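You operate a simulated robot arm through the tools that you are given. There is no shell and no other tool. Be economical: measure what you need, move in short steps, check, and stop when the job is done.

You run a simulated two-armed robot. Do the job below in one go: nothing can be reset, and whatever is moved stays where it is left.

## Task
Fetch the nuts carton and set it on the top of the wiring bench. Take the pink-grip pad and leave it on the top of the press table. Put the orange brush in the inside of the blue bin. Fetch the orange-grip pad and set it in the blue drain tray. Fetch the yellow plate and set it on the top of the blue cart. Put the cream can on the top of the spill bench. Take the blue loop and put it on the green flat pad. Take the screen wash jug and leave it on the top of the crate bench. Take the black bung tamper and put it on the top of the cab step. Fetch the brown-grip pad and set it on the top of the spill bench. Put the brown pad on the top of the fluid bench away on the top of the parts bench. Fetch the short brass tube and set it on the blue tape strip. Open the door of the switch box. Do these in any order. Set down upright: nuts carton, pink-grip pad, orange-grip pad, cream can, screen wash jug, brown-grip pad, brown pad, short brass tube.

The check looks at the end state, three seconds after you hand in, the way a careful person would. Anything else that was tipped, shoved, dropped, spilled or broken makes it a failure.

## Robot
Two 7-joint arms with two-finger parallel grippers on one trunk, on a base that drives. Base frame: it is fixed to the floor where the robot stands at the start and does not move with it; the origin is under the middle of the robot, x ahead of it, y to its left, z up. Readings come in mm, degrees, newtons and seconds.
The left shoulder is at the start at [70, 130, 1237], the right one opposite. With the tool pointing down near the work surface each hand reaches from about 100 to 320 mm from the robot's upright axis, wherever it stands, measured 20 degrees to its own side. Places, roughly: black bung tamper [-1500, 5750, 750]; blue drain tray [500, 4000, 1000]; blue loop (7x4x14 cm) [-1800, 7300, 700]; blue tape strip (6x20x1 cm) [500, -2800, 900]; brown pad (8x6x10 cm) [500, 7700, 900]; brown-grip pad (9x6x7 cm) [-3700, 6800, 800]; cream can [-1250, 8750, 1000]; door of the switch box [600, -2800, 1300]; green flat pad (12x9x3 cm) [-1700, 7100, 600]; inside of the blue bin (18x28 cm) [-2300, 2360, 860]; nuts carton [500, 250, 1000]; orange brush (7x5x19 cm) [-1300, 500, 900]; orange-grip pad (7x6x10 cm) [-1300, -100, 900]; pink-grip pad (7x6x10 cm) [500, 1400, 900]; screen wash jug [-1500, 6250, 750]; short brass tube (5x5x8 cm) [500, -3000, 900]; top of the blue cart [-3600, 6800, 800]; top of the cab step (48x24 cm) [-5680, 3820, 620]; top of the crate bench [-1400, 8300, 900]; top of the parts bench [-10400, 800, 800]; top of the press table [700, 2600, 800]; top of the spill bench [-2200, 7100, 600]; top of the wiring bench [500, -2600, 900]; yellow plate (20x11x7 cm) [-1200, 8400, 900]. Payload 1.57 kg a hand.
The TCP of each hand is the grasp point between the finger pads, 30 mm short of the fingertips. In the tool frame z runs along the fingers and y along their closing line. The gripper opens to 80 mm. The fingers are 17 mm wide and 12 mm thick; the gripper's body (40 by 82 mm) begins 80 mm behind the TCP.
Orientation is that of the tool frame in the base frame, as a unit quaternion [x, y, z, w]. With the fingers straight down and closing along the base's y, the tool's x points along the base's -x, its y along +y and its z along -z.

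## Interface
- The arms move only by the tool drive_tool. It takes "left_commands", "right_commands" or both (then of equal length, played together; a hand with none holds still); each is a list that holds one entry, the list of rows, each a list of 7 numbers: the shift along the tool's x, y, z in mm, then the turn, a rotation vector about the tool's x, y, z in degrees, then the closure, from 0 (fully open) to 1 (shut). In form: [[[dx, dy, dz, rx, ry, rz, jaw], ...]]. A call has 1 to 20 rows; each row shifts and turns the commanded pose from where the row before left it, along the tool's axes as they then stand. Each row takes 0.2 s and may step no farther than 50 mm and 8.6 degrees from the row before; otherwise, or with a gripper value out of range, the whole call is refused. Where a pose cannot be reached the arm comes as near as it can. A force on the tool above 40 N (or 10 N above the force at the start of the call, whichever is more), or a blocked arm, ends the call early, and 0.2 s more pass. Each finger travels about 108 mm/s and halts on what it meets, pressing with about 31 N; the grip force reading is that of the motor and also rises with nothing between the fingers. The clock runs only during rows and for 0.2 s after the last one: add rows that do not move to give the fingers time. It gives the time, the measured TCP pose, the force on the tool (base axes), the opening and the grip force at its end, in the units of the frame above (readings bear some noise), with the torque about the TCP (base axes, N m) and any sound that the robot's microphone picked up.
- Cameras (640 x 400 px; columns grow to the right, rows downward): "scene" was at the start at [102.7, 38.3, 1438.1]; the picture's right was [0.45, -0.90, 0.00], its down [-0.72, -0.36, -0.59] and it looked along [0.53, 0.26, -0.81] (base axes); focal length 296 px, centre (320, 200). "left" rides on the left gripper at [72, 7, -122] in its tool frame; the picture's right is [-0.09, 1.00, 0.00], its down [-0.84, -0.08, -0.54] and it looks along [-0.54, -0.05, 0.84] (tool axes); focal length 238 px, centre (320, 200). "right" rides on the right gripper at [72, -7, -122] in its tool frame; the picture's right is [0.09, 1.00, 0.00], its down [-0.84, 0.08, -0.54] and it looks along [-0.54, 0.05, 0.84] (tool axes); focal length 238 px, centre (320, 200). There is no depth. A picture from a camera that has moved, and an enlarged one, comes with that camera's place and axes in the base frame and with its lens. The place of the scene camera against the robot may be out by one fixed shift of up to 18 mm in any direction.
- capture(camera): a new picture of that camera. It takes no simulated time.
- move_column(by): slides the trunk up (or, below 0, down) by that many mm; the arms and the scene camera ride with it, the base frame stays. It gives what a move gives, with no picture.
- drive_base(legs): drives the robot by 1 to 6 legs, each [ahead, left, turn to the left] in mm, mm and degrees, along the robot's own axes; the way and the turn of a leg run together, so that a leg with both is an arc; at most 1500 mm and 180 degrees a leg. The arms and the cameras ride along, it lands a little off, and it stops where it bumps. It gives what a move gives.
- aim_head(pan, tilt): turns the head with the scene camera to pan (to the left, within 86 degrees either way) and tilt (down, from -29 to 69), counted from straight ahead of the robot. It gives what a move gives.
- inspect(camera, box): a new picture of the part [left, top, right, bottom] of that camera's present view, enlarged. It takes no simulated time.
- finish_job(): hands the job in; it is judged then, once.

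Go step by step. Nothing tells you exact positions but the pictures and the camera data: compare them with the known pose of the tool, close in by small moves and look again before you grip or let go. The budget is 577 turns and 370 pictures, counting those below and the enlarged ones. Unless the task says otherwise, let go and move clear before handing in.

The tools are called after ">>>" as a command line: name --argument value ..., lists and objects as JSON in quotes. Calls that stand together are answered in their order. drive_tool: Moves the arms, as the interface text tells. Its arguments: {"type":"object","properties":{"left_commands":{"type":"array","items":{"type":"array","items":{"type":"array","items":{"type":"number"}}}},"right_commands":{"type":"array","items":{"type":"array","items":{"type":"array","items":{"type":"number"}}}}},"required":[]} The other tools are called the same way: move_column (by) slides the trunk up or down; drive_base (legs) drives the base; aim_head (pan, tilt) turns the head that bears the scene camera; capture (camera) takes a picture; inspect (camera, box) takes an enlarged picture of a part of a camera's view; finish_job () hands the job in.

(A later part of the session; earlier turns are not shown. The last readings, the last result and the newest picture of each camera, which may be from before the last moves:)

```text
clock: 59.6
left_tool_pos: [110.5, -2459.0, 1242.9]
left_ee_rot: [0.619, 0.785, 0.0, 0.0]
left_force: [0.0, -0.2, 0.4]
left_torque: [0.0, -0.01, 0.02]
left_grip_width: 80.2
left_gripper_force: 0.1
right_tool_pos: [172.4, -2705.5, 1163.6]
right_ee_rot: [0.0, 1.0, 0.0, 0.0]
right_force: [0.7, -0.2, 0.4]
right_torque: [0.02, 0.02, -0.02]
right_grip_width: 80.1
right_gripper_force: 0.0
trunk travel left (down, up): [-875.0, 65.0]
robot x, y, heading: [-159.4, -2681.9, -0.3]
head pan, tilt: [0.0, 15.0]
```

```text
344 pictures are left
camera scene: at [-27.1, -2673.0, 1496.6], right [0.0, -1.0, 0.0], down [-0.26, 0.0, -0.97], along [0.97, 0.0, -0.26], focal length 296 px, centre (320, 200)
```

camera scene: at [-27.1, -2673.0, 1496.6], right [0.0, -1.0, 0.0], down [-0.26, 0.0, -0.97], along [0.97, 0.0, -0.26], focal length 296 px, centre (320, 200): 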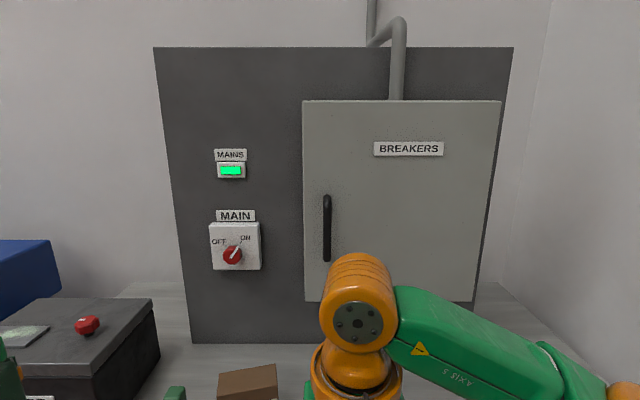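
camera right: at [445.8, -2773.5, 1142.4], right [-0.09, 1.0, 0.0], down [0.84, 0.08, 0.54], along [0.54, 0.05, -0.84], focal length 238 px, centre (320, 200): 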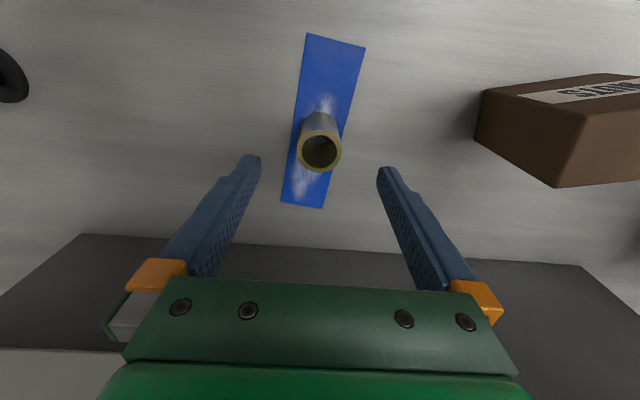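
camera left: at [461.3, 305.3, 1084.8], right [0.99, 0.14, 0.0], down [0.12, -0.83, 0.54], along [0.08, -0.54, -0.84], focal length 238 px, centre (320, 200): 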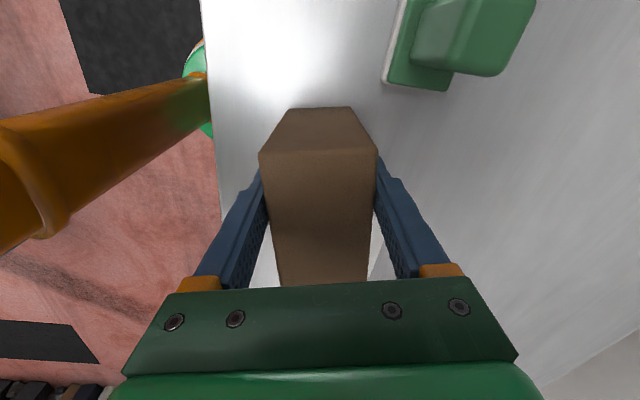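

The handle is at about x 570, y -2689, z 1205–1342, and the door face is at x about 600. I'll turn the right hand to point forward with the fingers closing sideways.

>>> drive_tool --right_commands '[[[-35, 0, -40, 0, 0, 0, 0], [-35, 0, -40, 0, 0, 0, 0], [0, 0, 0, 0, -8.6, 0, 0], [0, 0, 0, 0, -8.6, 0, 0], [0, 0, 0, 0, -8.6, 0, 0], [0, 0, 0, 0, -8.6, 0, 0], [0, 0, 0, 0, -8.6, 0, 0], [0, 0, 0, 0, -8.6, 0, 0], [0, 0, 0, 0, -8.6, 0, 0], [0, 0, 0, 0, -8.6, 0, 0], [0, 0, 0, 0, -8.6, 0, 0], [0, 0, 0, 0, -8.6, 0, 0], [0, 0, 0, 0, -4, 0, 0], [0, 0, 0, 0, 0, 0, 0]]]'

>>> capture --camera "scene"

>>> capture --camera "right"

```text
refused: row 1 steps farther than a row can; nothing moved
```

```text
343 pictures are left
camera scene: at [-27.1, -2673.0, 1496.6], right [0.0, -1.0, 0.0], down [-0.26, 0.0, -0.97], along [0.97, 0.0, -0.26], focal length 296 px, centre (320, 200)
```

scene: 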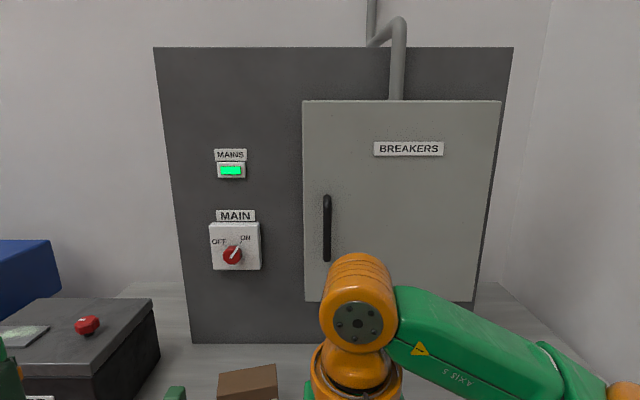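

```text
342 pictures are left
camera right: at [99.2, -2712.9, 1286.8], right [-0.09, 1.0, 0.0], down [0.84, 0.08, 0.54], along [0.54, 0.05, -0.84], focal length 238 px, centre (320, 200)
```

right: 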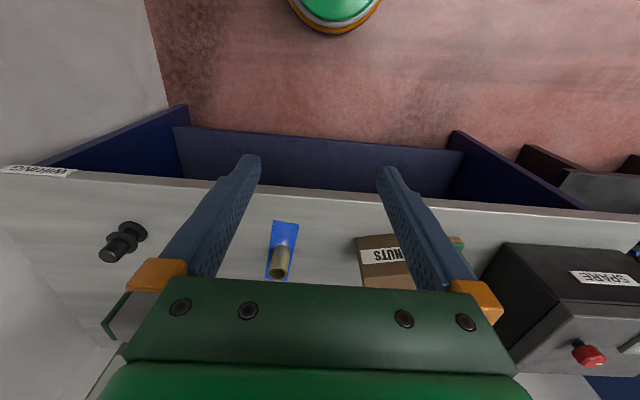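

The step was too long (norm over 50 mm), so I'll repeat it with smaller rows.

>>> drive_tool --right_commands '[[[-30, 0, -35, 0, 0, 0, 0], [-40, 0, -30, 0, 0, 0, 0], [0, 0, -15, 0, 0, 0, 0], [0, 0, 0, 0, -8.5, 0, 0], [0, 0, 0, 0, -8.5, 0, 0], [0, 0, 0, 0, -8.5, 0, 0], [0, 0, 0, 0, -8.5, 0, 0], [0, 0, 0, 0, -8.5, 0, 0], [0, 0, 0, 0, -8.5, 0, 0], [0, 0, 0, 0, -8.5, 0, 0], [0, 0, 0, 0, -8.5, 0, 0], [0, 0, 0, 0, -8.5, 0, 0], [0, 0, 0, 0, -8.5, 0, 0], [0, 0, 0, 0, -5, 0, 0], [0, 0, 0, 0, 0, 0, 0]]]'

```text
clock: 62.8
left_tool_pos: [109.4, -2458.3, 1243.1]
left_ee_rot: [0.619, 0.785, -0.001, 0.001]
left_force: [0.5, 0.1, 0.0]
left_torque: [0.03, 0.01, 0.0]
left_grip_width: 79.9
left_gripper_force: 0.1
right_tool_pos: [241.5, -2705.7, 1244.7]
right_ee_rot: [0.001, 0.707, 0.0, 0.708]
right_force: [-0.5, 0.1, -0.3]
right_torque: [0.02, -0.01, 0.0]
right_grip_width: 80.0
right_gripper_force: 0.1
right hand out of reach, approached as far as the arm can: row 3
trunk travel left (down, up): [-875.0, 65.0]
robot x, y, heading: [-154.4, -2678.2, -0.2]
head pan, tilt: [0.0, 15.0]
```

>>> drive_base --legs '[[220, 15, 0]]'

>>> drive_tool --right_commands '[[[-27, 0, 0, 0, 0, 0, 0], [0, 0, 0, 0, 0, 0, 0]]]'

>>> capture --camera "right"

>>> capture --camera "scene"

```text
clock: 64.5
left_tool_pos: [324.3, -2443.9, 1244.6]
left_ee_rot: [0.619, 0.785, 0.001, 0.002]
left_force: [0.2, 0.1, -0.1]
left_torque: [0.03, -0.03, -0.01]
left_grip_width: 80.4
left_gripper_force: 0.1
right_tool_pos: [457.5, -2690.6, 1246.1]
right_ee_rot: [0.0, 0.705, 0.001, 0.709]
right_force: [-1.2, 0.2, 0.0]
right_torque: [-0.03, 0.0, 0.0]
right_grip_width: 80.0
right_gripper_force: 0.0
trunk travel left (down, up): [-875.0, 65.0]
robot x, y, heading: [60.9, -2660.5, 0.0]
head pan, tilt: [0.0, 15.0]
```

```text
clock: 65.1
left_tool_pos: [327.1, -2444.1, 1242.2]
left_ee_rot: [0.619, 0.785, 0.0, 0.001]
left_force: [-0.7, -0.2, 0.0]
left_torque: [0.03, 0.0, -0.03]
left_grip_width: 80.1
left_gripper_force: 0.2
right_tool_pos: [461.1, -2690.5, 1272.4]
right_ee_rot: [0.0, 0.706, 0.001, 0.708]
right_force: [0.4, 0.2, -0.4]
right_torque: [0.01, 0.01, -0.01]
right_grip_width: 80.0
right_gripper_force: 0.1
trunk travel left (down, up): [-875.0, 65.0]
robot x, y, heading: [58.7, -2663.5, -0.1]
head pan, tilt: [0.0, 15.0]
```

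```text
341 pictures are left
camera right: at [336.6, -2697.6, 1200.7], right [0.0, 1.0, -0.09], down [-0.54, 0.08, 0.84], along [0.84, 0.05, 0.54], focal length 238 px, centre (320, 200)
```

right: 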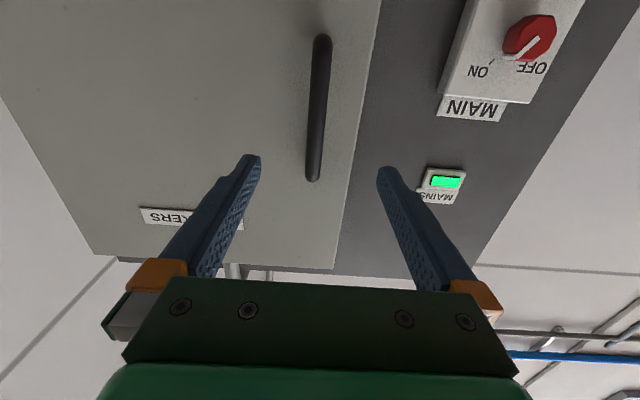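

```text
340 pictures are left
camera scene: at [189.7, -2658.0, 1496.8], right [0.0, -1.0, 0.0], down [-0.26, 0.0, -0.97], along [0.97, 0.0, -0.26], focal length 296 px, centre (320, 200)
```

scene: 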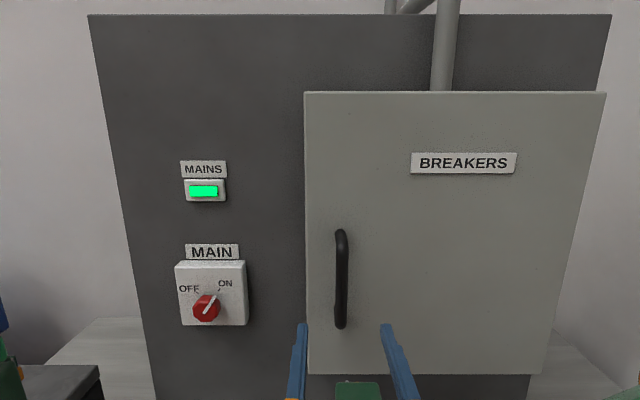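

>>> drive_tool --right_commands '[[[10, -4, 30, 0, 0, 0, 0], [0, 0, 30, 0, 0, 0, 0], [0, 0, 25, 0, 0, 0, 0], [0, 0, 0, 0, 0, 0, 0]]]'

>>> capture --camera "right"

```text
clock: 66.1
left_tool_pos: [329.3, -2442.9, 1243.7]
left_ee_rot: [0.619, 0.785, -0.001, 0.001]
left_force: [0.2, -0.5, -0.5]
left_torque: [-0.02, 0.01, 0.01]
left_grip_width: 80.0
left_gripper_force: 0.1
right_tool_pos: [545.7, -2695.0, 1261.9]
right_ee_rot: [0.001, 0.707, -0.001, 0.707]
right_force: [0.3, 0.6, -0.2]
right_torque: [-0.04, 0.0, 0.02]
right_grip_width: 80.1
right_gripper_force: 0.0
trunk travel left (down, up): [-875.0, 65.0]
robot x, y, heading: [67.1, -2661.8, -0.2]
head pan, tilt: [0.0, 15.0]
```

```text
339 pictures are left
camera right: at [422.8, -2701.4, 1189.4], right [0.0, 1.0, -0.09], down [-0.54, 0.08, 0.84], along [0.84, 0.05, 0.54], focal length 238 px, centre (320, 200)
```

right: 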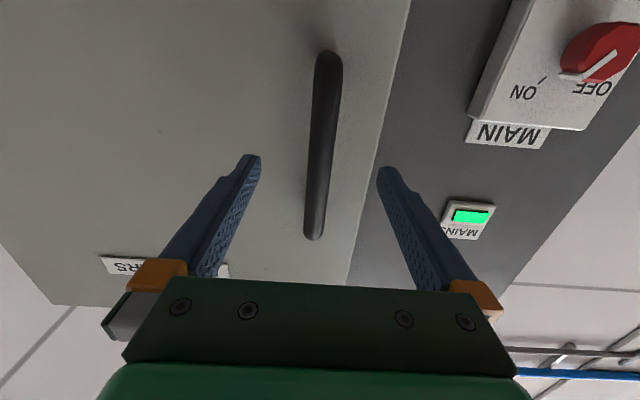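

>>> drive_tool --right_commands '[[[0, 0, 10, 0, 0, 0, 0], [0, 0, 8, 0, 0, 0, 0], [0, 0, 0, 0, 0, 0, 0.5], [0, 0, 0, 0, 0, 0, 1], [0, 0, 0, 0, 0, 0, 1], [0, 0, 0, 0, 0, 0, 1], [0, 0, 0, 0, 0, 0, 1]]]'

>>> capture --camera "right"

```text
clock: 67.7
left_tool_pos: [328.6, -2442.5, 1243.3]
left_ee_rot: [0.619, 0.785, -0.001, 0.0]
left_force: [0.0, 0.6, 0.3]
left_torque: [0.0, 0.0, 0.0]
left_grip_width: 79.8
left_gripper_force: 0.1
right_tool_pos: [564.2, -2694.8, 1261.7]
right_ee_rot: [-0.001, 0.707, 0.001, 0.707]
right_force: [-1.1, 0.1, -0.7]
right_torque: [-0.01, 0.16, -0.07]
right_grip_width: 17.6
right_gripper_force: 32.2
trunk travel left (down, up): [-875.0, 65.0]
robot x, y, heading: [58.7, -2662.4, 0.1]
head pan, tilt: [0.0, 15.0]
```

```text
338 pictures are left
camera right: at [440.9, -2701.6, 1189.7], right [0.0, 1.0, -0.09], down [-0.54, 0.08, 0.84], along [0.84, 0.05, 0.54], focal length 238 px, centre (320, 200)
```

right: 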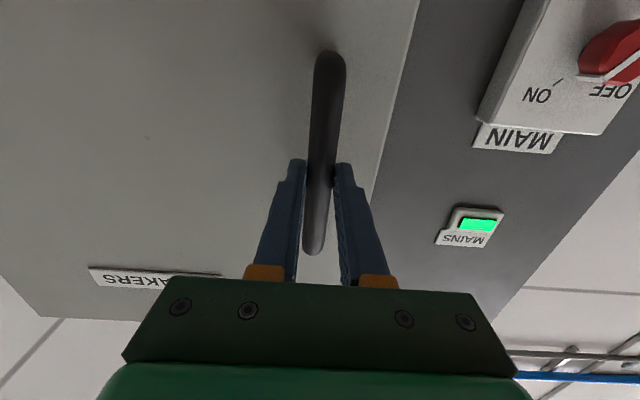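

The handle is gripped. I'll pull gently along the door's arc, turning the hand with it.

>>> drive_tool --right_commands '[[[0, -1, -9, -1.5, 0, 0, 1], [0, -1, -9, -1.5, 0, 0, 1], [0, -2, -18, -3, 0, 0, 1], [0, -2, -18, -3, 0, 0, 1], [0, 0, 0, 0, 0, 0, 1]]]'

>>> capture --camera "scene"

```text
clock: 68.9
left_tool_pos: [330.4, -2449.3, 1244.4]
left_ee_rot: [0.619, 0.785, 0.001, -0.002]
left_force: [-0.3, 1.3, -0.7]
left_torque: [-0.01, -0.02, -0.03]
left_grip_width: 80.2
left_gripper_force: 0.1
right_tool_pos: [513.8, -2711.7, 1262.2]
right_ee_rot: [-0.054, 0.705, 0.056, 0.705]
right_force: [1.9, -9.9, 1.3]
right_torque: [-0.36, 0.47, -0.34]
right_grip_width: 17.7
right_gripper_force: 32.4
trunk travel left (down, up): [-875.0, 65.0]
robot x, y, heading: [59.8, -2665.0, -0.1]
head pan, tilt: [0.0, 15.0]
```

```text
337 pictures are left
camera scene: at [193.5, -2665.2, 1496.4], right [0.0, -1.0, -0.01], down [-0.26, 0.01, -0.97], along [0.97, 0.0, -0.26], focal length 296 px, centre (320, 200)
```

scene: 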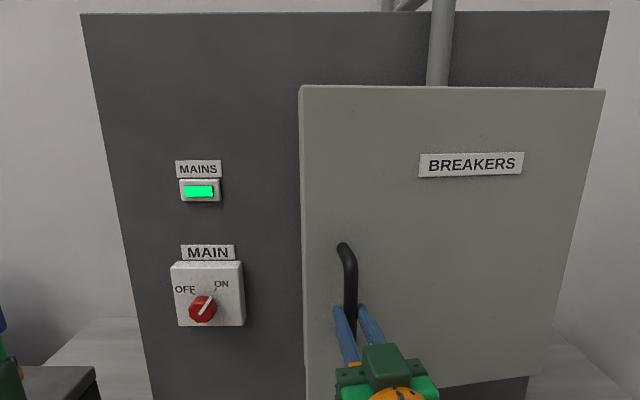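

The door is opening, so I'll continue along the arc.

>>> drive_tool --right_commands '[[[0, -3, -18, -3, 0, 0, 1], [0, -3, -18, -3, 0, 0, 1], [0, -3, -18, -3, 0, 0, 1], [0, -3, -18, -3, 0, 0, 1], [0, -3, -18, -3, 0, 0, 1], [0, -3, -18, -3, 0, 0, 1], [0, 0, 0, 0, 0, 0, 1]]]'

>>> capture --camera "scene"

```text
clock: 70.5
left_tool_pos: [339.4, -2455.9, 1242.9]
left_ee_rot: [0.62, 0.785, 0.001, -0.007]
left_force: [-0.3, -0.5, -0.3]
left_torque: [0.0, -0.03, 0.0]
left_grip_width: 79.8
left_gripper_force: 0.1
right_tool_pos: [494.7, -2721.8, 1276.8]
right_ee_rot: [-0.132, 0.699, 0.139, 0.689]
right_force: [7.7, -18.6, -23.7]
right_torque: [-0.67, 0.41, -0.45]
right_grip_width: 18.0
right_gripper_force: 32.5
right hand out of reach, approached as far as the arm can: row 2, 3, 4, 5, 6
trunk travel left (down, up): [-875.0, 65.0]
robot x, y, heading: [61.1, -2663.6, -0.0]
head pan, tilt: [0.0, 15.0]
```

```text
336 pictures are left
camera scene: at [204.9, -2672.9, 1495.0], right [0.0, -1.0, -0.01], down [-0.27, 0.01, -0.96], along [0.96, 0.0, -0.27], focal length 296 px, centre (320, 200)
```

scene: 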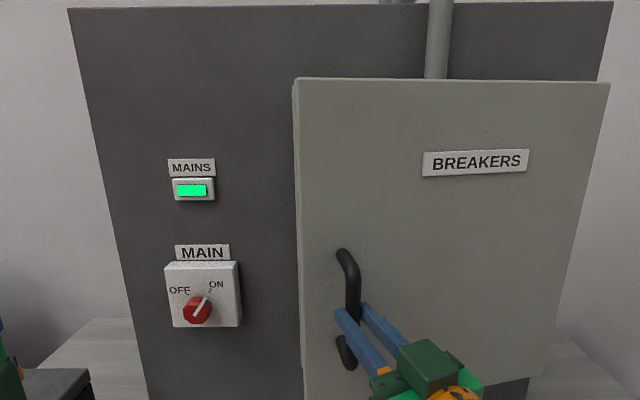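

The arm can't fold closer in this pose, so I'll use the base to pull back instead.

>>> drive_base --legs '[[-70, -20, 0]]'

>>> capture --camera "scene"

```text
clock: 71.5
left_tool_pos: [280.7, -2474.4, 1242.2]
left_ee_rot: [0.622, 0.783, 0.0, -0.006]
left_force: [0.4, 0.1, 0.0]
left_torque: [0.0, -0.04, 0.0]
left_grip_width: 80.2
left_gripper_force: 0.0
right_tool_pos: [437.2, -2748.8, 1279.5]
right_ee_rot: [-0.117, 0.7, 0.125, 0.693]
right_force: [13.5, -21.7, -12.6]
right_torque: [-0.79, 0.83, -0.49]
right_grip_width: 18.0
right_gripper_force: 32.5
trunk travel left (down, up): [-875.0, 65.0]
robot x, y, heading: [1.8, -2680.4, -0.4]
head pan, tilt: [0.0, 15.0]
stopped in leg 1: the force on the tool passed its limit at 42 N (the readings are from after the stop); the commanded pose is now the measured one
```

```text
335 pictures are left
camera scene: at [143.5, -2689.9, 1495.1], right [-0.01, -1.0, -0.01], down [-0.27, 0.01, -0.96], along [0.96, -0.01, -0.27], focal length 296 px, centre (320, 200)
```

scene: 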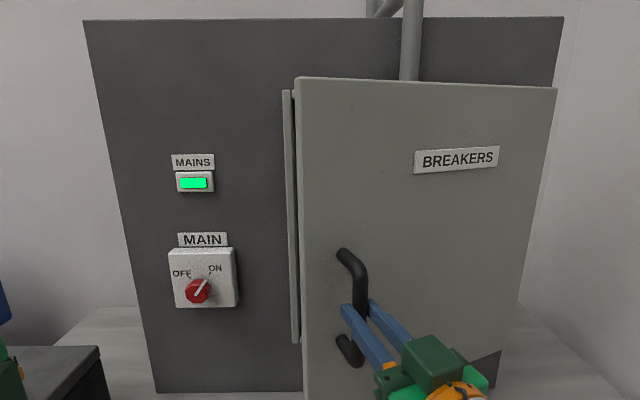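

The door is at about 22°. I'll relieve the side load first, then rotate the base about the hinge with the door.

>>> drive_tool --right_commands '[[[6, -3, 0, 0, 0, 0, 1], [6, -3, 0, 0, 0, 0, 1], [0, 0, 0, 0, 0, 0, 1]]]'

>>> drive_base --legs '[[-62, -110, 10]]'

>>> capture --camera "scene"

```text
clock: 72.3
left_tool_pos: [281.0, -2478.8, 1242.6]
left_ee_rot: [0.621, 0.783, 0.0, -0.007]
left_force: [0.4, 0.6, -0.4]
left_torque: [-0.03, -0.01, 0.0]
left_grip_width: 79.7
left_gripper_force: 0.1
right_tool_pos: [437.0, -2749.0, 1278.4]
right_ee_rot: [-0.121, 0.698, 0.132, 0.693]
right_force: [12.7, -21.5, -22.2]
right_torque: [-0.67, 0.62, -0.46]
right_grip_width: 17.9
right_gripper_force: 32.4
right hand out of reach, approached as far as the arm can: row 1, 2
trunk travel left (down, up): [-875.0, 65.0]
robot x, y, heading: [-1.0, -2678.0, -0.4]
head pan, tilt: [0.0, 15.0]
```

```text
clock: 73.6
left_tool_pos: [188.9, -2545.8, 1242.2]
left_ee_rot: [0.55, 0.835, 0.0, -0.007]
left_force: [-0.4, -0.3, -0.4]
left_torque: [-0.02, 0.03, 0.0]
left_grip_width: 80.1
left_gripper_force: 0.0
right_tool_pos: [391.3, -2787.2, 1281.0]
right_ee_rot: [-0.18, 0.683, 0.191, 0.681]
right_force: [17.6, -18.7, -12.9]
right_torque: [-0.45, 0.0, -0.35]
right_grip_width: 17.8
right_gripper_force: 32.7
trunk travel left (down, up): [-875.0, 65.0]
robot x, y, heading: [-51.9, -2795.5, 9.9]
head pan, tilt: [0.0, 15.0]
```

```text
334 pictures are left
camera scene: at [94.4, -2780.6, 1494.9], right [0.17, -0.99, -0.01], down [-0.27, -0.03, -0.96], along [0.95, 0.16, -0.27], focal length 296 px, centre (320, 200)
```

scene: 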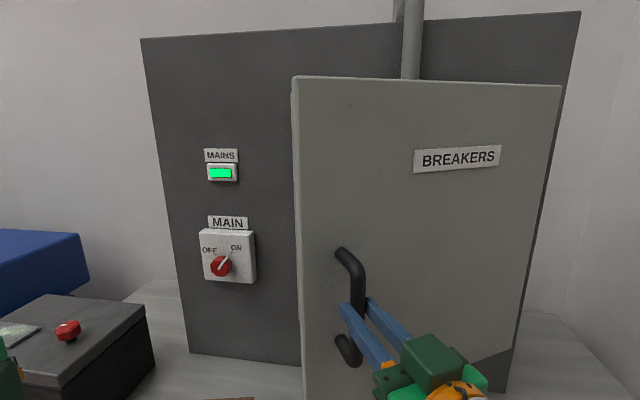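

Rigid rotation about the hinge works, so I'll continue by another 20°.

>>> drive_base --legs '[[-62, -111, 10]]'

>>> drive_base --legs '[[-62, -111, 10]]'

>>> aim_head --pan -20 --tilt 15

>>> capture --camera "scene"

```text
clock: 74.9
left_tool_pos: [109.0, -2629.6, 1242.5]
left_ee_rot: [0.476, 0.879, -0.001, -0.006]
left_force: [-0.1, 0.6, -0.7]
left_torque: [-0.03, 0.03, 0.0]
left_grip_width: 80.3
left_gripper_force: 0.1
right_tool_pos: [351.1, -2833.3, 1282.5]
right_ee_rot: [-0.238, 0.665, 0.248, 0.663]
right_force: [17.6, -12.6, -14.8]
right_torque: [-0.42, -0.08, -0.27]
right_grip_width: 17.9
right_gripper_force: 32.5
trunk travel left (down, up): [-875.0, 65.0]
robot x, y, heading: [-82.6, -2922.1, 19.7]
head pan, tilt: [0.0, 15.0]
```

```text
clock: 76.2
left_tool_pos: [43.4, -2727.0, 1240.9]
left_ee_rot: [0.398, 0.917, -0.002, -0.005]
left_force: [0.6, -0.5, -1.0]
left_torque: [-0.02, 0.03, 0.02]
left_grip_width: 80.0
left_gripper_force: 0.0
right_tool_pos: [317.2, -2885.6, 1282.6]
right_ee_rot: [-0.296, 0.641, 0.304, 0.639]
right_force: [16.8, -9.0, -17.9]
right_torque: [-0.52, -0.09, -0.26]
right_grip_width: 17.6
right_gripper_force: 32.9
trunk travel left (down, up): [-875.0, 65.0]
robot x, y, heading: [-92.6, -3047.6, 29.4]
head pan, tilt: [0.0, 15.0]
```

```text
clock: 77.0
left_tool_pos: [43.0, -2729.3, 1243.3]
left_ee_rot: [0.398, 0.917, -0.002, -0.006]
left_force: [0.0, 1.2, 0.1]
left_torque: [0.0, 0.0, 0.0]
left_grip_width: 80.0
left_gripper_force: 0.0
right_tool_pos: [315.5, -2887.2, 1281.7]
right_ee_rot: [-0.295, 0.642, 0.303, 0.64]
right_force: [15.4, -9.7, -15.4]
right_torque: [-1.05, 0.36, -0.46]
right_grip_width: 17.8
right_gripper_force: 32.6
trunk travel left (down, up): [-875.0, 65.0]
robot x, y, heading: [-90.3, -3048.1, 29.8]
head pan, tilt: [-20.0, 15.0]
```

```text
333 pictures are left
camera scene: at [44.2, -3007.0, 1495.0], right [0.17, -0.99, -0.01], down [-0.27, -0.04, -0.96], along [0.95, 0.16, -0.27], focal length 296 px, centre (320, 200)
```

scene: 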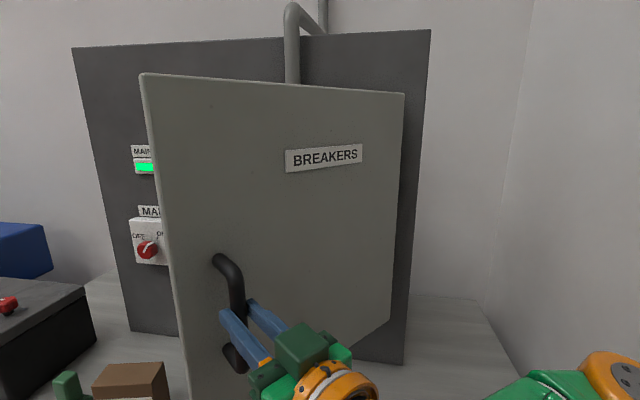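

The door is at about 52°. There's little room by the wall, so I'll release the handle, go around, and push the door further from its inner side.

>>> drive_tool --right_commands '[[[0, 0, 0, 0, 0, 0, 0.5], [0, 0, 0, 0, 0, 0, 0], [0, 0, 0, 0, 0, 0, 0], [0, 0, 0, 0, 0, 0, 0]]]'

>>> drive_base --legs '[[-85, -20, 0]]'

>>> capture --camera "right"

>>> capture --camera "scene"

```text
clock: 78.0
left_tool_pos: [28.5, -2725.3, 1243.0]
left_ee_rot: [0.398, 0.917, -0.001, 0.002]
left_force: [-0.3, 0.3, 0.0]
left_torque: [-0.02, -0.01, 0.03]
left_grip_width: 80.0
left_gripper_force: 0.0
right_tool_pos: [300.9, -2882.0, 1286.9]
right_ee_rot: [-0.299, 0.638, 0.301, 0.643]
right_force: [-0.1, 0.0, -0.6]
right_torque: [-0.01, 0.01, 0.02]
right_grip_width: 79.7
right_gripper_force: 0.1
trunk travel left (down, up): [-875.0, 65.0]
robot x, y, heading: [-89.3, -3044.5, 29.5]
head pan, tilt: [-20.0, 15.0]
```

```text
clock: 79.1
left_tool_pos: [-29.0, -2778.6, 1241.7]
left_ee_rot: [0.398, 0.918, -0.003, 0.0]
left_force: [0.2, -0.3, 0.3]
left_torque: [-0.02, 0.02, 0.0]
left_grip_width: 80.0
left_gripper_force: 0.0
right_tool_pos: [243.8, -2936.2, 1284.2]
right_ee_rot: [-0.299, 0.64, 0.301, 0.641]
right_force: [1.1, 0.2, 0.9]
right_torque: [0.01, 0.0, 0.02]
right_grip_width: 80.1
right_gripper_force: 0.1
trunk travel left (down, up): [-875.0, 65.0]
robot x, y, heading: [-159.7, -3107.8, 29.6]
head pan, tilt: [-20.0, 15.0]
```

```text
332 pictures are left
camera right: at [169.4, -3034.0, 1212.1], right [-0.77, 0.64, -0.09], down [-0.41, -0.37, 0.84], along [0.5, 0.68, 0.54], focal length 238 px, centre (320, 200)
```

right: 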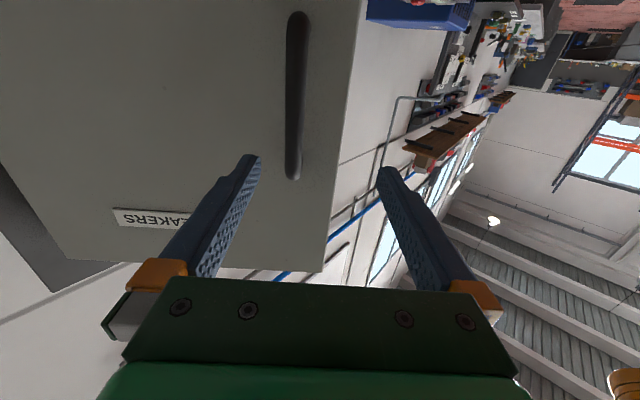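

```text
331 pictures are left
camera scene: at [-28.6, -3054.3, 1495.6], right [0.17, -0.99, 0.0], down [-0.26, -0.05, -0.96], along [0.95, 0.16, -0.26], focal length 296 px, centre (320, 200)
```

scene: 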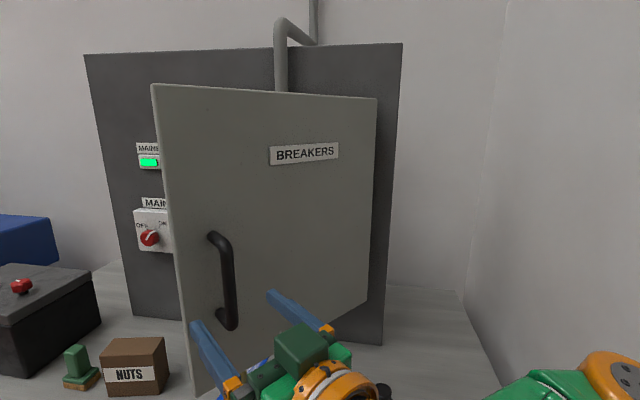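

>>> drive_base --legs '[[-130, 74, 0], [0, 0, -29.6], [0, 500, 0]]'

>>> drive_tool --right_commands '[[[0, 0, 0, 6, 0, 0, 1], [0, 0, 0, 7, 0, 0, 1], [0, 0, 0, 7, 0, 0, 1], [0, 0, 0, 0, 0, 0, 1]]]'

>>> drive_base --legs '[[290, 0, 0]]'

>>> capture --camera "scene"

```text
clock: 84.5
left_tool_pos: [-45.2, -2389.8, 1243.8]
left_ee_rot: [0.617, 0.787, 0.0, 0.0]
left_force: [-0.3, -0.2, -0.5]
left_torque: [0.03, 0.02, 0.0]
left_grip_width: 79.8
left_gripper_force: 0.0
right_tool_pos: [116.2, -2658.9, 1287.1]
right_ee_rot: [-0.128, 0.692, 0.13, 0.698]
right_force: [-0.3, -0.6, 0.0]
right_torque: [0.0, 0.02, 0.03]
right_grip_width: 80.2
right_gripper_force: 0.0
trunk travel left (down, up): [-875.0, 65.0]
robot x, y, heading: [-311.3, -2605.5, 0.3]
head pan, tilt: [-20.0, 15.0]
```

```text
clock: 85.5
left_tool_pos: [-44.0, -2387.4, 1243.4]
left_ee_rot: [0.616, 0.787, 0.0, 0.001]
left_force: [1.3, 0.7, 1.0]
left_torque: [0.02, -0.01, -0.02]
left_grip_width: 80.1
left_gripper_force: 0.1
right_tool_pos: [114.3, -2657.0, 1287.0]
right_ee_rot: [-0.003, 0.704, 0.006, 0.71]
right_force: [-0.1, 0.1, -0.7]
right_torque: [-0.01, 0.03, 0.01]
right_grip_width: 0.0
right_gripper_force: 21.6
trunk travel left (down, up): [-875.0, 65.0]
robot x, y, heading: [-310.7, -2605.4, 0.2]
head pan, tilt: [-20.0, 15.0]
```

```text
clock: 87.4
left_tool_pos: [239.1, -2385.4, 1243.6]
left_ee_rot: [0.616, 0.787, 0.0, 0.001]
left_force: [0.0, -0.1, -0.1]
left_torque: [0.01, -0.01, -0.01]
left_grip_width: 80.0
left_gripper_force: 0.1
right_tool_pos: [399.5, -2656.0, 1288.1]
right_ee_rot: [-0.004, 0.703, 0.007, 0.711]
right_force: [-0.5, -0.1, -0.6]
right_torque: [-0.01, 0.04, 0.01]
right_grip_width: 0.0
right_gripper_force: 21.6
trunk travel left (down, up): [-875.0, 65.0]
robot x, y, heading: [-22.7, -2608.4, 0.3]
head pan, tilt: [-20.0, 15.0]
```

```text
330 pictures are left
camera scene: at [98.8, -2632.4, 1497.0], right [-0.34, -0.94, 0.0], down [-0.24, 0.09, -0.97], along [0.91, -0.32, -0.26], focal length 296 px, centre (320, 200)
```

scene: 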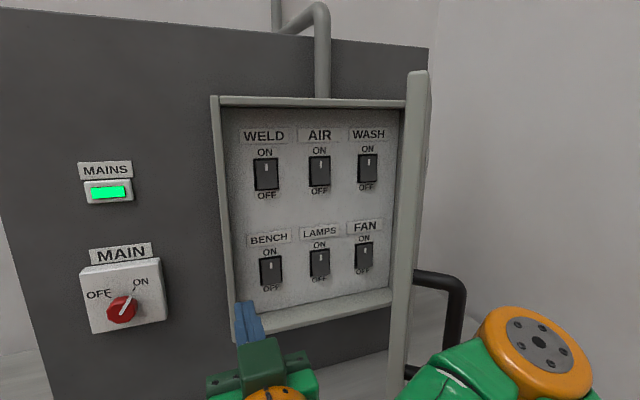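

The door interior is visible, but the right forearm would foul the door edge. I'll back off, fold the right hand down, and push with the left hand instead.

>>> drive_base --legs '[[-250, 0, 0]]'

>>> drive_tool --right_commands '[[[0, 0, 0, 0, 8.5, 0, 1], [0, 0, 0, 0, 8.5, 0, 1], [0, 0, 0, 0, 8.5, 0, 1], [0, 0, 0, 0, 8.5, 0, 1], [0, 0, 0, 0, 8.5, 0, 1], [0, 0, 0, 0, 8.5, 0, 1], [0, 0, 0, 0, 8.5, 0, 1], [0, 0, 0, 0, 8.5, 0, 1], [0, 0, 0, 0, 8.5, 0, 1], [0, 0, 0, 0, 8.5, 0, 1], [0, 0, 0, 0, 5, 0, 1], [20, -30, 30, 0, 0, 0, 1], [20, -30, 30, 0, 0, 0, 1], [20, -20, 30, 0, 0, 0, 0], [20, 0, 30, 0, 0, 0, 0], [20, 0, 0, 0, 0, 0, 0]]]' --left_commands '[[[0, 0, 0, 0, 0, 0, 1], [0, 0, 0, 0, 0, 0, 1], [0, 0, 0, 0, 0, 0, 1], [0, 0, 0, 0, 0, 0, 1], [0, 0, 0, 0, 0, 0, 1], [0, 0, 0, 0, 0, 0, 1], [0, 0, 0, 0, 0, 0, 1], [0, 0, 0, 0, 0, 0, 1], [0, 0, 0, 0, 0, 0, 1], [0, 0, 0, 0, 0, 0, 1], [0, 0, 0, 0, 0, 0, 1], [-20, 30, 0, 0, 0, 0, 1], [-20, 30, 0, 0, 0, 0, 1], [-20, 30, 0, 0, 0, 0, 1], [-15, 30, 0, 0, 0, 0, 1], [0, 0, 0, 0, 0, 0, 1]]]'

```text
clock: 89.3
left_tool_pos: [-2.7, -2387.8, 1241.5]
left_ee_rot: [0.617, 0.787, -0.002, -0.001]
left_force: [-0.5, -0.4, -1.5]
left_torque: [-0.05, 0.05, 0.01]
left_grip_width: 79.9
left_gripper_force: 0.0
right_tool_pos: [157.4, -2658.4, 1285.0]
right_ee_rot: [-0.004, 0.705, 0.007, 0.709]
right_force: [0.5, -0.6, 0.7]
right_torque: [0.0, -0.02, 0.02]
right_grip_width: 0.1
right_gripper_force: 21.1
trunk travel left (down, up): [-875.0, 65.0]
robot x, y, heading: [-271.8, -2610.8, 0.4]
head pan, tilt: [-20.0, 15.0]
```

```text
clock: 92.7
left_tool_pos: [108.7, -2420.5, 1231.4]
left_ee_rot: [0.616, 0.788, 0.0, 0.002]
left_force: [-0.5, 0.9, 0.7]
left_torque: [0.0, -0.04, -0.02]
left_grip_width: 0.0
left_gripper_force: 21.1
left hand out of reach, approached as far as the arm can: row 15
right_tool_pos: [39.8, -2733.1, 1132.2]
right_ee_rot: [-0.007, 1.0, 0.003, 0.005]
right_force: [-0.5, 0.3, -0.6]
right_torque: [0.02, 0.02, -0.01]
right_grip_width: 79.9
right_gripper_force: 0.0
right hand out of reach, approached as far as the arm can: row 10, 11
trunk travel left (down, up): [-875.0, 65.0]
robot x, y, heading: [-269.2, -2610.0, 0.5]
head pan, tilt: [-20.0, 15.0]
```

>>> drive_tool --right_commands '[[[35, -25, 0, 0, 0, 0, 0], [35, -25, 0, 0, 0, 0, 0], [35, -25, 0, 0, 0, 0, 0], [0, 0, 0, 0, 0, 0, 0]]]'

>>> drive_base --legs '[[290, 0, 0]]'

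>>> capture --camera "scene"

```text
clock: 93.6
left_tool_pos: [110.6, -2419.9, 1230.5]
left_ee_rot: [0.617, 0.787, 0.0, 0.002]
left_force: [-0.3, 0.5, 0.0]
left_torque: [0.02, 0.01, 0.0]
left_grip_width: 0.0
left_gripper_force: 21.9
right_tool_pos: [-59.7, -2807.6, 1130.0]
right_ee_rot: [-0.004, 1.0, 0.003, 0.005]
right_force: [13.7, 2.4, 12.1]
right_torque: [-0.51, 2.84, 0.03]
right_grip_width: 79.7
right_gripper_force: 0.2
trunk travel left (down, up): [-875.0, 65.0]
robot x, y, heading: [-271.7, -2606.4, 0.3]
head pan, tilt: [-20.0, 15.0]
stopped in row 4 (right hand): the force on the tool passed its limit at 53 N (the readings are from after the stop); the commanded pose is now the measured one
```

```text
clock: 95.6
left_tool_pos: [396.4, -2419.2, 1231.3]
left_ee_rot: [0.617, 0.787, 0.0, 0.002]
left_force: [0.6, 0.4, -1.1]
left_torque: [0.01, -0.02, 0.0]
left_grip_width: 0.3
left_gripper_force: 21.7
right_tool_pos: [226.3, -2806.9, 1130.6]
right_ee_rot: [-0.004, 1.0, 0.004, 0.007]
right_force: [25.2, 5.9, 16.3]
right_torque: [-1.02, 4.68, -0.12]
right_grip_width: 80.2
right_gripper_force: 0.0
trunk travel left (down, up): [-875.0, 65.0]
robot x, y, heading: [21.0, -2607.4, 0.2]
head pan, tilt: [-20.0, 15.0]
```

```text
329 pictures are left
camera scene: at [138.1, -2633.1, 1497.0], right [-0.34, -0.94, 0.0], down [-0.24, 0.09, -0.97], along [0.91, -0.33, -0.26], focal length 296 px, centre (320, 200)
```

scene: 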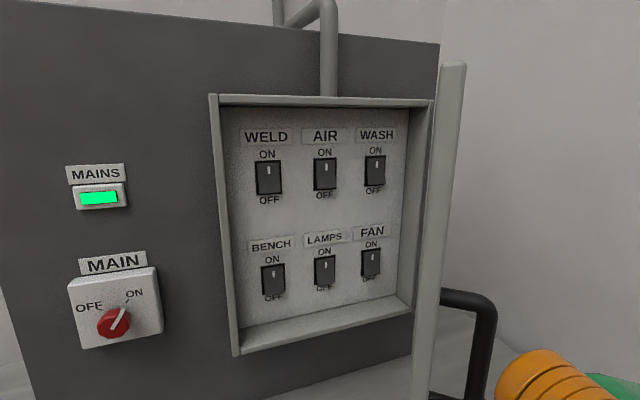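

The right hand brushed the robot's own body. I'll ease it off, back away, and reposition facing right so the left hand can push the door from inside with both elbows clear.

>>> drive_tool --right_commands '[[[-30, 0, 0, 0, 0, 0, 0], [0, 0, 0, 0, 0, 0, 0]]]'

>>> drive_base --legs '[[-300, 0, 0], [0, 0, -60], [-136, 78, 0]]'

>>> aim_head --pan 30 --tilt 20

>>> capture --camera "scene"

```text
clock: 96.2
left_tool_pos: [399.5, -2420.0, 1229.9]
left_ee_rot: [0.618, 0.786, -0.001, 0.001]
left_force: [-0.5, 0.5, 0.1]
left_torque: [0.0, -0.02, 0.0]
left_grip_width: 0.2
left_gripper_force: 21.8
right_tool_pos: [258.5, -2806.8, 1131.4]
right_ee_rot: [-0.004, 1.0, 0.004, 0.006]
right_force: [-0.2, -0.2, 0.6]
right_torque: [0.0, -0.03, 0.02]
right_grip_width: 79.8
right_gripper_force: 0.0
trunk travel left (down, up): [-875.0, 65.0]
robot x, y, heading: [15.6, -2606.5, 0.2]
head pan, tilt: [-20.0, 15.0]
```

```text
clock: 101.9
left_tool_pos: [69.1, -2691.1, 1230.8]
left_ee_rot: [0.927, 0.376, -0.001, 0.0]
left_force: [0.2, -1.2, -0.6]
left_torque: [-0.01, -0.01, 0.04]
left_grip_width: 0.0
left_gripper_force: 20.6
right_tool_pos: [-336.2, -2765.2, 1130.5]
right_ee_rot: [0.494, 0.869, 0.002, 0.005]
right_force: [-0.9, -0.4, -0.6]
right_torque: [0.04, 0.02, -0.02]
right_grip_width: 79.7
right_gripper_force: 0.2
trunk travel left (down, up): [-875.0, 65.0]
robot x, y, heading: [-286.0, -2454.4, -59.2]
head pan, tilt: [-20.0, 15.0]
```

```text
clock: 103.1
left_tool_pos: [69.9, -2687.4, 1230.3]
left_ee_rot: [0.927, 0.376, -0.002, 0.001]
left_force: [-0.3, 0.1, 1.2]
left_torque: [-0.02, 0.05, -0.03]
left_grip_width: 0.0
left_gripper_force: 21.8
right_tool_pos: [-336.8, -2762.0, 1132.7]
right_ee_rot: [0.495, 0.869, 0.0, 0.006]
right_force: [0.6, 0.7, -0.6]
right_torque: [-0.02, 0.01, 0.02]
right_grip_width: 79.7
right_gripper_force: 0.0
trunk travel left (down, up): [-875.0, 65.0]
robot x, y, heading: [-286.9, -2450.0, -59.6]
head pan, tilt: [30.0, 20.0]
```

```text
328 pictures are left
camera scene: at [-192.5, -2535.7, 1488.4], right [-0.49, -0.87, 0.0], down [-0.3, 0.17, -0.94], along [0.82, -0.46, -0.34], focal length 296 px, centre (320, 200)
```

scene: 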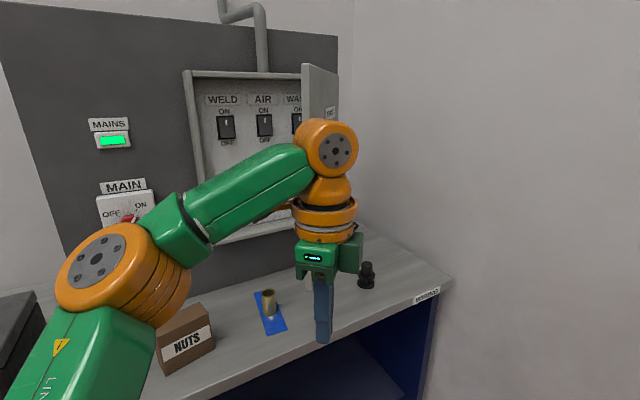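

>>> drive_base --legs '[[120, 204, 0]]'

>>> capture --camera "scene"

```text
clock: 104.8
left_tool_pos: [302.0, -2687.7, 1231.2]
left_ee_rot: [0.927, 0.374, 0.0, 0.002]
left_force: [0.0, 0.2, -0.3]
left_torque: [-0.02, -0.05, 0.01]
left_grip_width: 0.0
left_gripper_force: 21.0
right_tool_pos: [-103.4, -2761.4, 1131.8]
right_ee_rot: [0.494, 0.869, 0.001, 0.008]
right_force: [-0.5, -0.3, 0.1]
right_torque: [0.02, 0.0, 0.0]
right_grip_width: 79.8
right_gripper_force: 0.0
trunk travel left (down, up): [-875.0, 65.0]
robot x, y, heading: [-52.0, -2452.5, -59.5]
head pan, tilt: [30.0, 20.0]
```

```text
327 pictures are left
camera scene: at [39.9, -2535.1, 1488.8], right [-0.49, -0.87, 0.0], down [-0.29, 0.17, -0.94], along [0.82, -0.46, -0.34], focal length 296 px, centre (320, 200)
```

scene: 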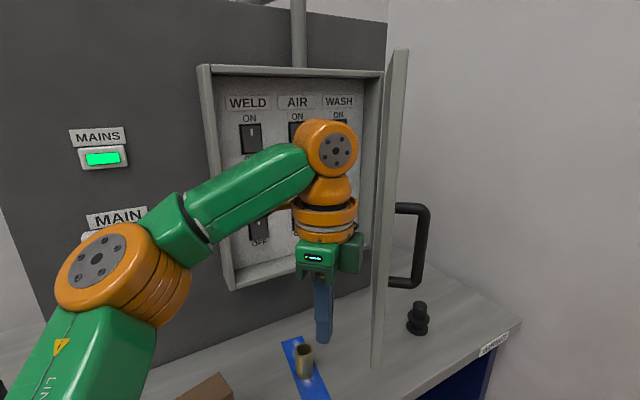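

The hand is inside the door. I'll nudge deeper, then drive sideways to push the door open.

>>> drive_base --legs '[[20, 35, 0], [120, -71, 0]]'

>>> drive_base --legs '[[86, -51, 0]]'

>>> capture --camera "scene"

```text
clock: 106.4
left_tool_pos: [342.6, -2754.6, 1234.3]
left_ee_rot: [0.932, 0.362, -0.004, -0.002]
left_force: [-6.7, 6.9, 0.0]
left_torque: [-0.81, -0.66, -0.28]
left_grip_width: 0.0
left_gripper_force: 22.0
right_tool_pos: [-57.8, -2832.3, 1133.4]
right_ee_rot: [0.493, 0.87, -0.003, 0.01]
right_force: [0.5, 0.7, 0.8]
right_torque: [-0.04, 0.02, -0.02]
right_grip_width: 80.3
right_gripper_force: 0.1
trunk travel left (down, up): [-875.0, 65.0]
robot x, y, heading: [-9.8, -2530.8, -59.3]
head pan, tilt: [30.0, 20.0]
stopped in leg 2: the force on the tool passed its limit at 123 N (the readings are from after the stop); the commanded pose is now the measured one
```

```text
clock: 107.2
left_tool_pos: [332.4, -2768.9, 1236.7]
left_ee_rot: [0.934, 0.357, -0.001, -0.002]
left_force: [-14.4, 12.8, 0.1]
left_torque: [-1.49, -1.62, -0.61]
left_grip_width: 0.0
left_gripper_force: 21.2
right_tool_pos: [-66.9, -2847.1, 1134.7]
right_ee_rot: [0.493, 0.87, -0.002, 0.012]
right_force: [0.0, 0.8, -0.1]
right_torque: [-0.02, 0.0, -0.02]
right_grip_width: 80.0
right_gripper_force: 0.0
trunk travel left (down, up): [-875.0, 65.0]
robot x, y, heading: [-11.5, -2549.6, -59.5]
head pan, tilt: [30.0, 20.0]
stopped in leg 1: the robot was blocked; the commanded pose is now the measured one
```

```text
326 pictures are left
camera scene: at [73.9, -2617.1, 1490.0], right [-0.49, -0.87, 0.01], down [-0.29, 0.16, -0.94], along [0.82, -0.46, -0.33], focal length 296 px, centre (320, 200)
```

scene: 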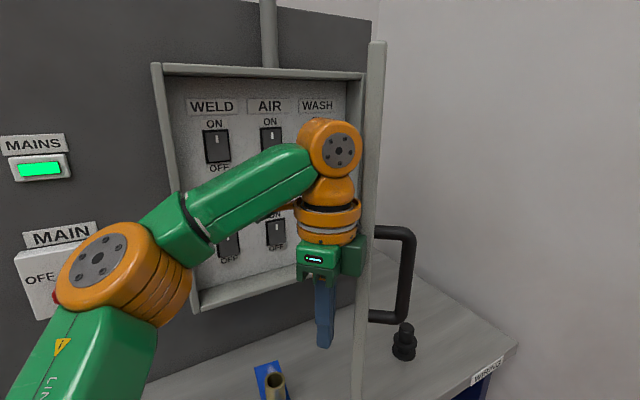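

>>> inspect --camera "scene" --box '[240, 100, 440, 360]'

>>> capture --camera "left"

```text
1.54 times, centred on (340, 230) of scene
camera zoom: at [73.9, -2617.1, 1490.0], right [-0.49, -0.87, 0.01], down [-0.29, 0.16, -0.94], along [0.82, -0.46, -0.33], focal length 455 px, centre (289, 154)
```

zoom: 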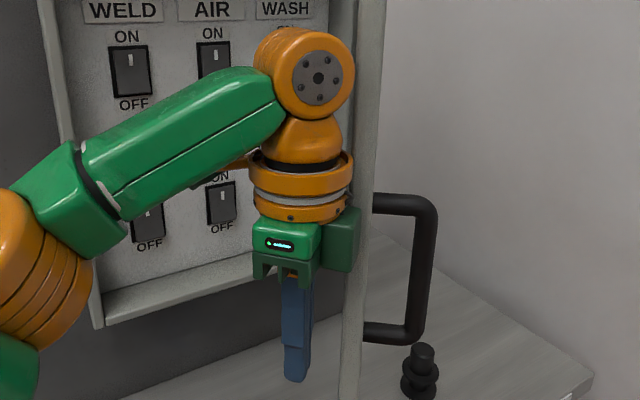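

```text
324 pictures are left
camera left: at [389.3, -2725.5, 1358.2], right [0.6, -0.8, 0.0], down [-0.67, -0.5, 0.54], along [-0.44, -0.32, -0.84], focal length 238 px, centre (320, 200)
```

left: 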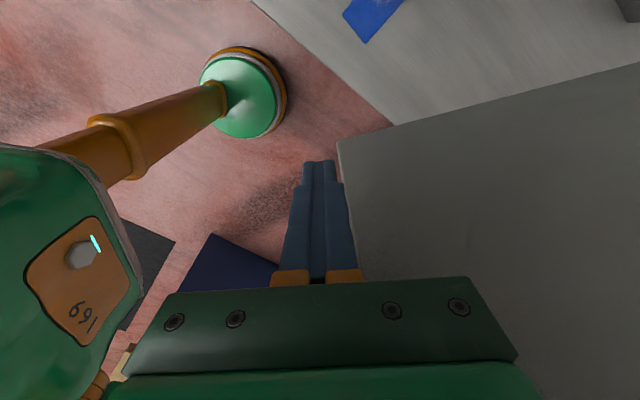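

>>> drive_tool --left_commands '[[[-15, 3.5, 0, 0, 0, 0, 1], [-15, 3.5, 0, 0, 0, 0, 1], [-15, 3.5, 0, 0, 0, 0, 1], [0, 0, 0, 0, 0, 0, 1]]]'

>>> capture --camera "scene"

```text
clock: 108.2
left_tool_pos: [318.1, -2784.0, 1216.0]
left_ee_rot: [0.933, 0.359, -0.003, -0.006]
left_force: [-0.4, 1.3, 0.4]
left_torque: [-0.01, -0.02, 0.0]
left_grip_width: 0.1
left_gripper_force: 21.0
left hand out of reach, approached as far as the arm can: row 1, 2, 3
right_tool_pos: [-59.0, -2857.4, 1132.0]
right_ee_rot: [0.493, 0.87, 0.0, 0.007]
right_force: [0.4, -0.2, 0.3]
right_torque: [-0.04, 0.01, 0.0]
right_grip_width: 79.8
right_gripper_force: 0.0
trunk travel left (down, up): [-875.0, 65.0]
robot x, y, heading: [-13.6, -2544.9, -59.3]
head pan, tilt: [30.0, 20.0]
```

```text
323 pictures are left
camera scene: at [83.4, -2631.4, 1488.4], right [-0.49, -0.87, 0.0], down [-0.3, 0.17, -0.94], along [0.82, -0.46, -0.34], focal length 296 px, centre (320, 200)
```

scene: 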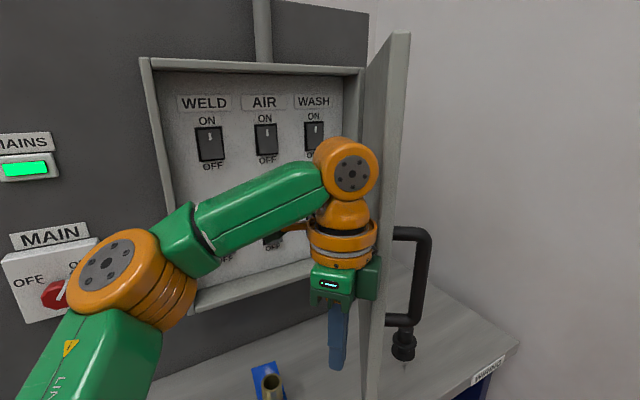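

The door yields when pushed along its normal. I'll continue with short base moves in that direction.

>>> drive_base --legs '[[34, -48, 0]]'

>>> drive_base --legs '[[40, -42, 0]]'

>>> capture --camera "scene"

```text
clock: 109.2
left_tool_pos: [302.2, -2830.1, 1215.7]
left_ee_rot: [0.933, 0.36, -0.006, -0.005]
left_force: [0.2, 1.1, 0.1]
left_torque: [-0.07, 0.02, 0.0]
left_grip_width: 0.1
left_gripper_force: 21.8
right_tool_pos: [-76.4, -2905.3, 1133.4]
right_ee_rot: [0.493, 0.87, -0.004, 0.007]
right_force: [0.4, 0.7, 0.2]
right_torque: [-0.05, 0.05, -0.02]
right_grip_width: 80.0
right_gripper_force: 0.1
trunk travel left (down, up): [-875.0, 65.0]
robot x, y, heading: [-36.3, -2601.3, -59.3]
head pan, tilt: [30.0, 20.0]
```

```text
clock: 110.1
left_tool_pos: [281.0, -2886.3, 1216.5]
left_ee_rot: [0.933, 0.36, -0.004, -0.004]
left_force: [-0.1, 0.7, 1.1]
left_torque: [-0.08, 0.01, -0.03]
left_grip_width: 0.0
left_gripper_force: 21.6
right_tool_pos: [-95.9, -2960.6, 1133.3]
right_ee_rot: [0.492, 0.87, -0.002, 0.008]
right_force: [-0.5, 0.8, 0.1]
right_torque: [-0.04, -0.01, -0.01]
right_grip_width: 79.8
right_gripper_force: 0.0
trunk travel left (down, up): [-875.0, 65.0]
robot x, y, heading: [-50.3, -2658.7, -59.4]
head pan, tilt: [30.0, 20.0]
```

```text
322 pictures are left
camera scene: at [46.5, -2730.7, 1488.9], right [-0.49, -0.87, 0.01], down [-0.3, 0.16, -0.94], along [0.82, -0.46, -0.34], focal length 296 px, centre (320, 200)
```

scene: 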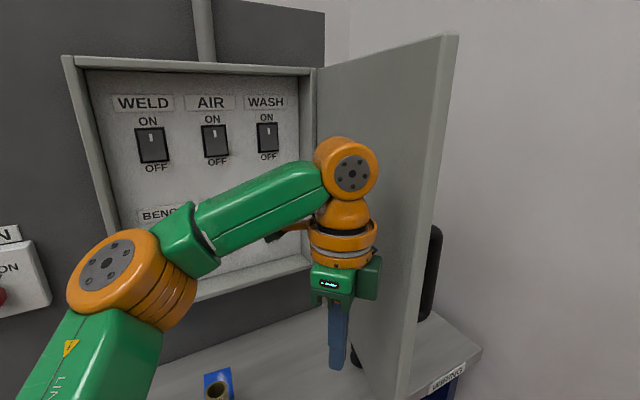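

>>> drive_base --legs '[[49, -35, 0]]'

>>> capture --camera "scene"

```text
clock: 111.1
left_tool_pos: [275.4, -2945.4, 1216.3]
left_ee_rot: [0.933, 0.36, -0.004, -0.003]
left_force: [-0.2, 0.4, 0.1]
left_torque: [-0.05, 0.03, 0.01]
left_grip_width: 0.0
left_gripper_force: 21.2
right_tool_pos: [-102.0, -3019.1, 1134.8]
right_ee_rot: [0.492, 0.87, -0.003, 0.008]
right_force: [-0.5, 0.5, 0.9]
right_torque: [-0.07, 0.0, 0.0]
right_grip_width: 80.0
right_gripper_force: 0.1
trunk travel left (down, up): [-875.0, 65.0]
robot x, y, heading: [-54.2, -2713.1, -59.3]
head pan, tilt: [30.0, 20.0]
```

```text
321 pictures are left
camera scene: at [40.2, -2790.0, 1489.0], right [-0.49, -0.87, 0.01], down [-0.3, 0.16, -0.94], along [0.82, -0.46, -0.34], focal length 296 px, centre (320, 200)
```

scene: 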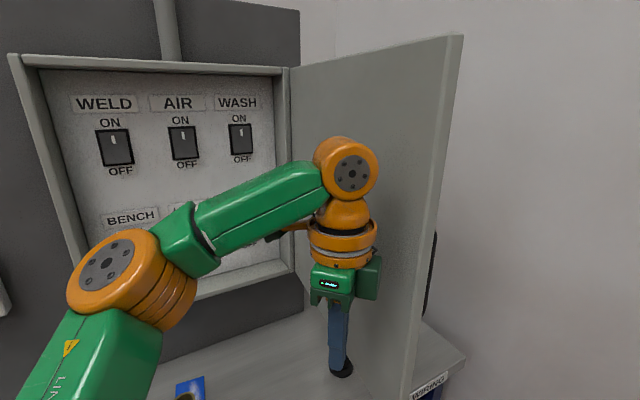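

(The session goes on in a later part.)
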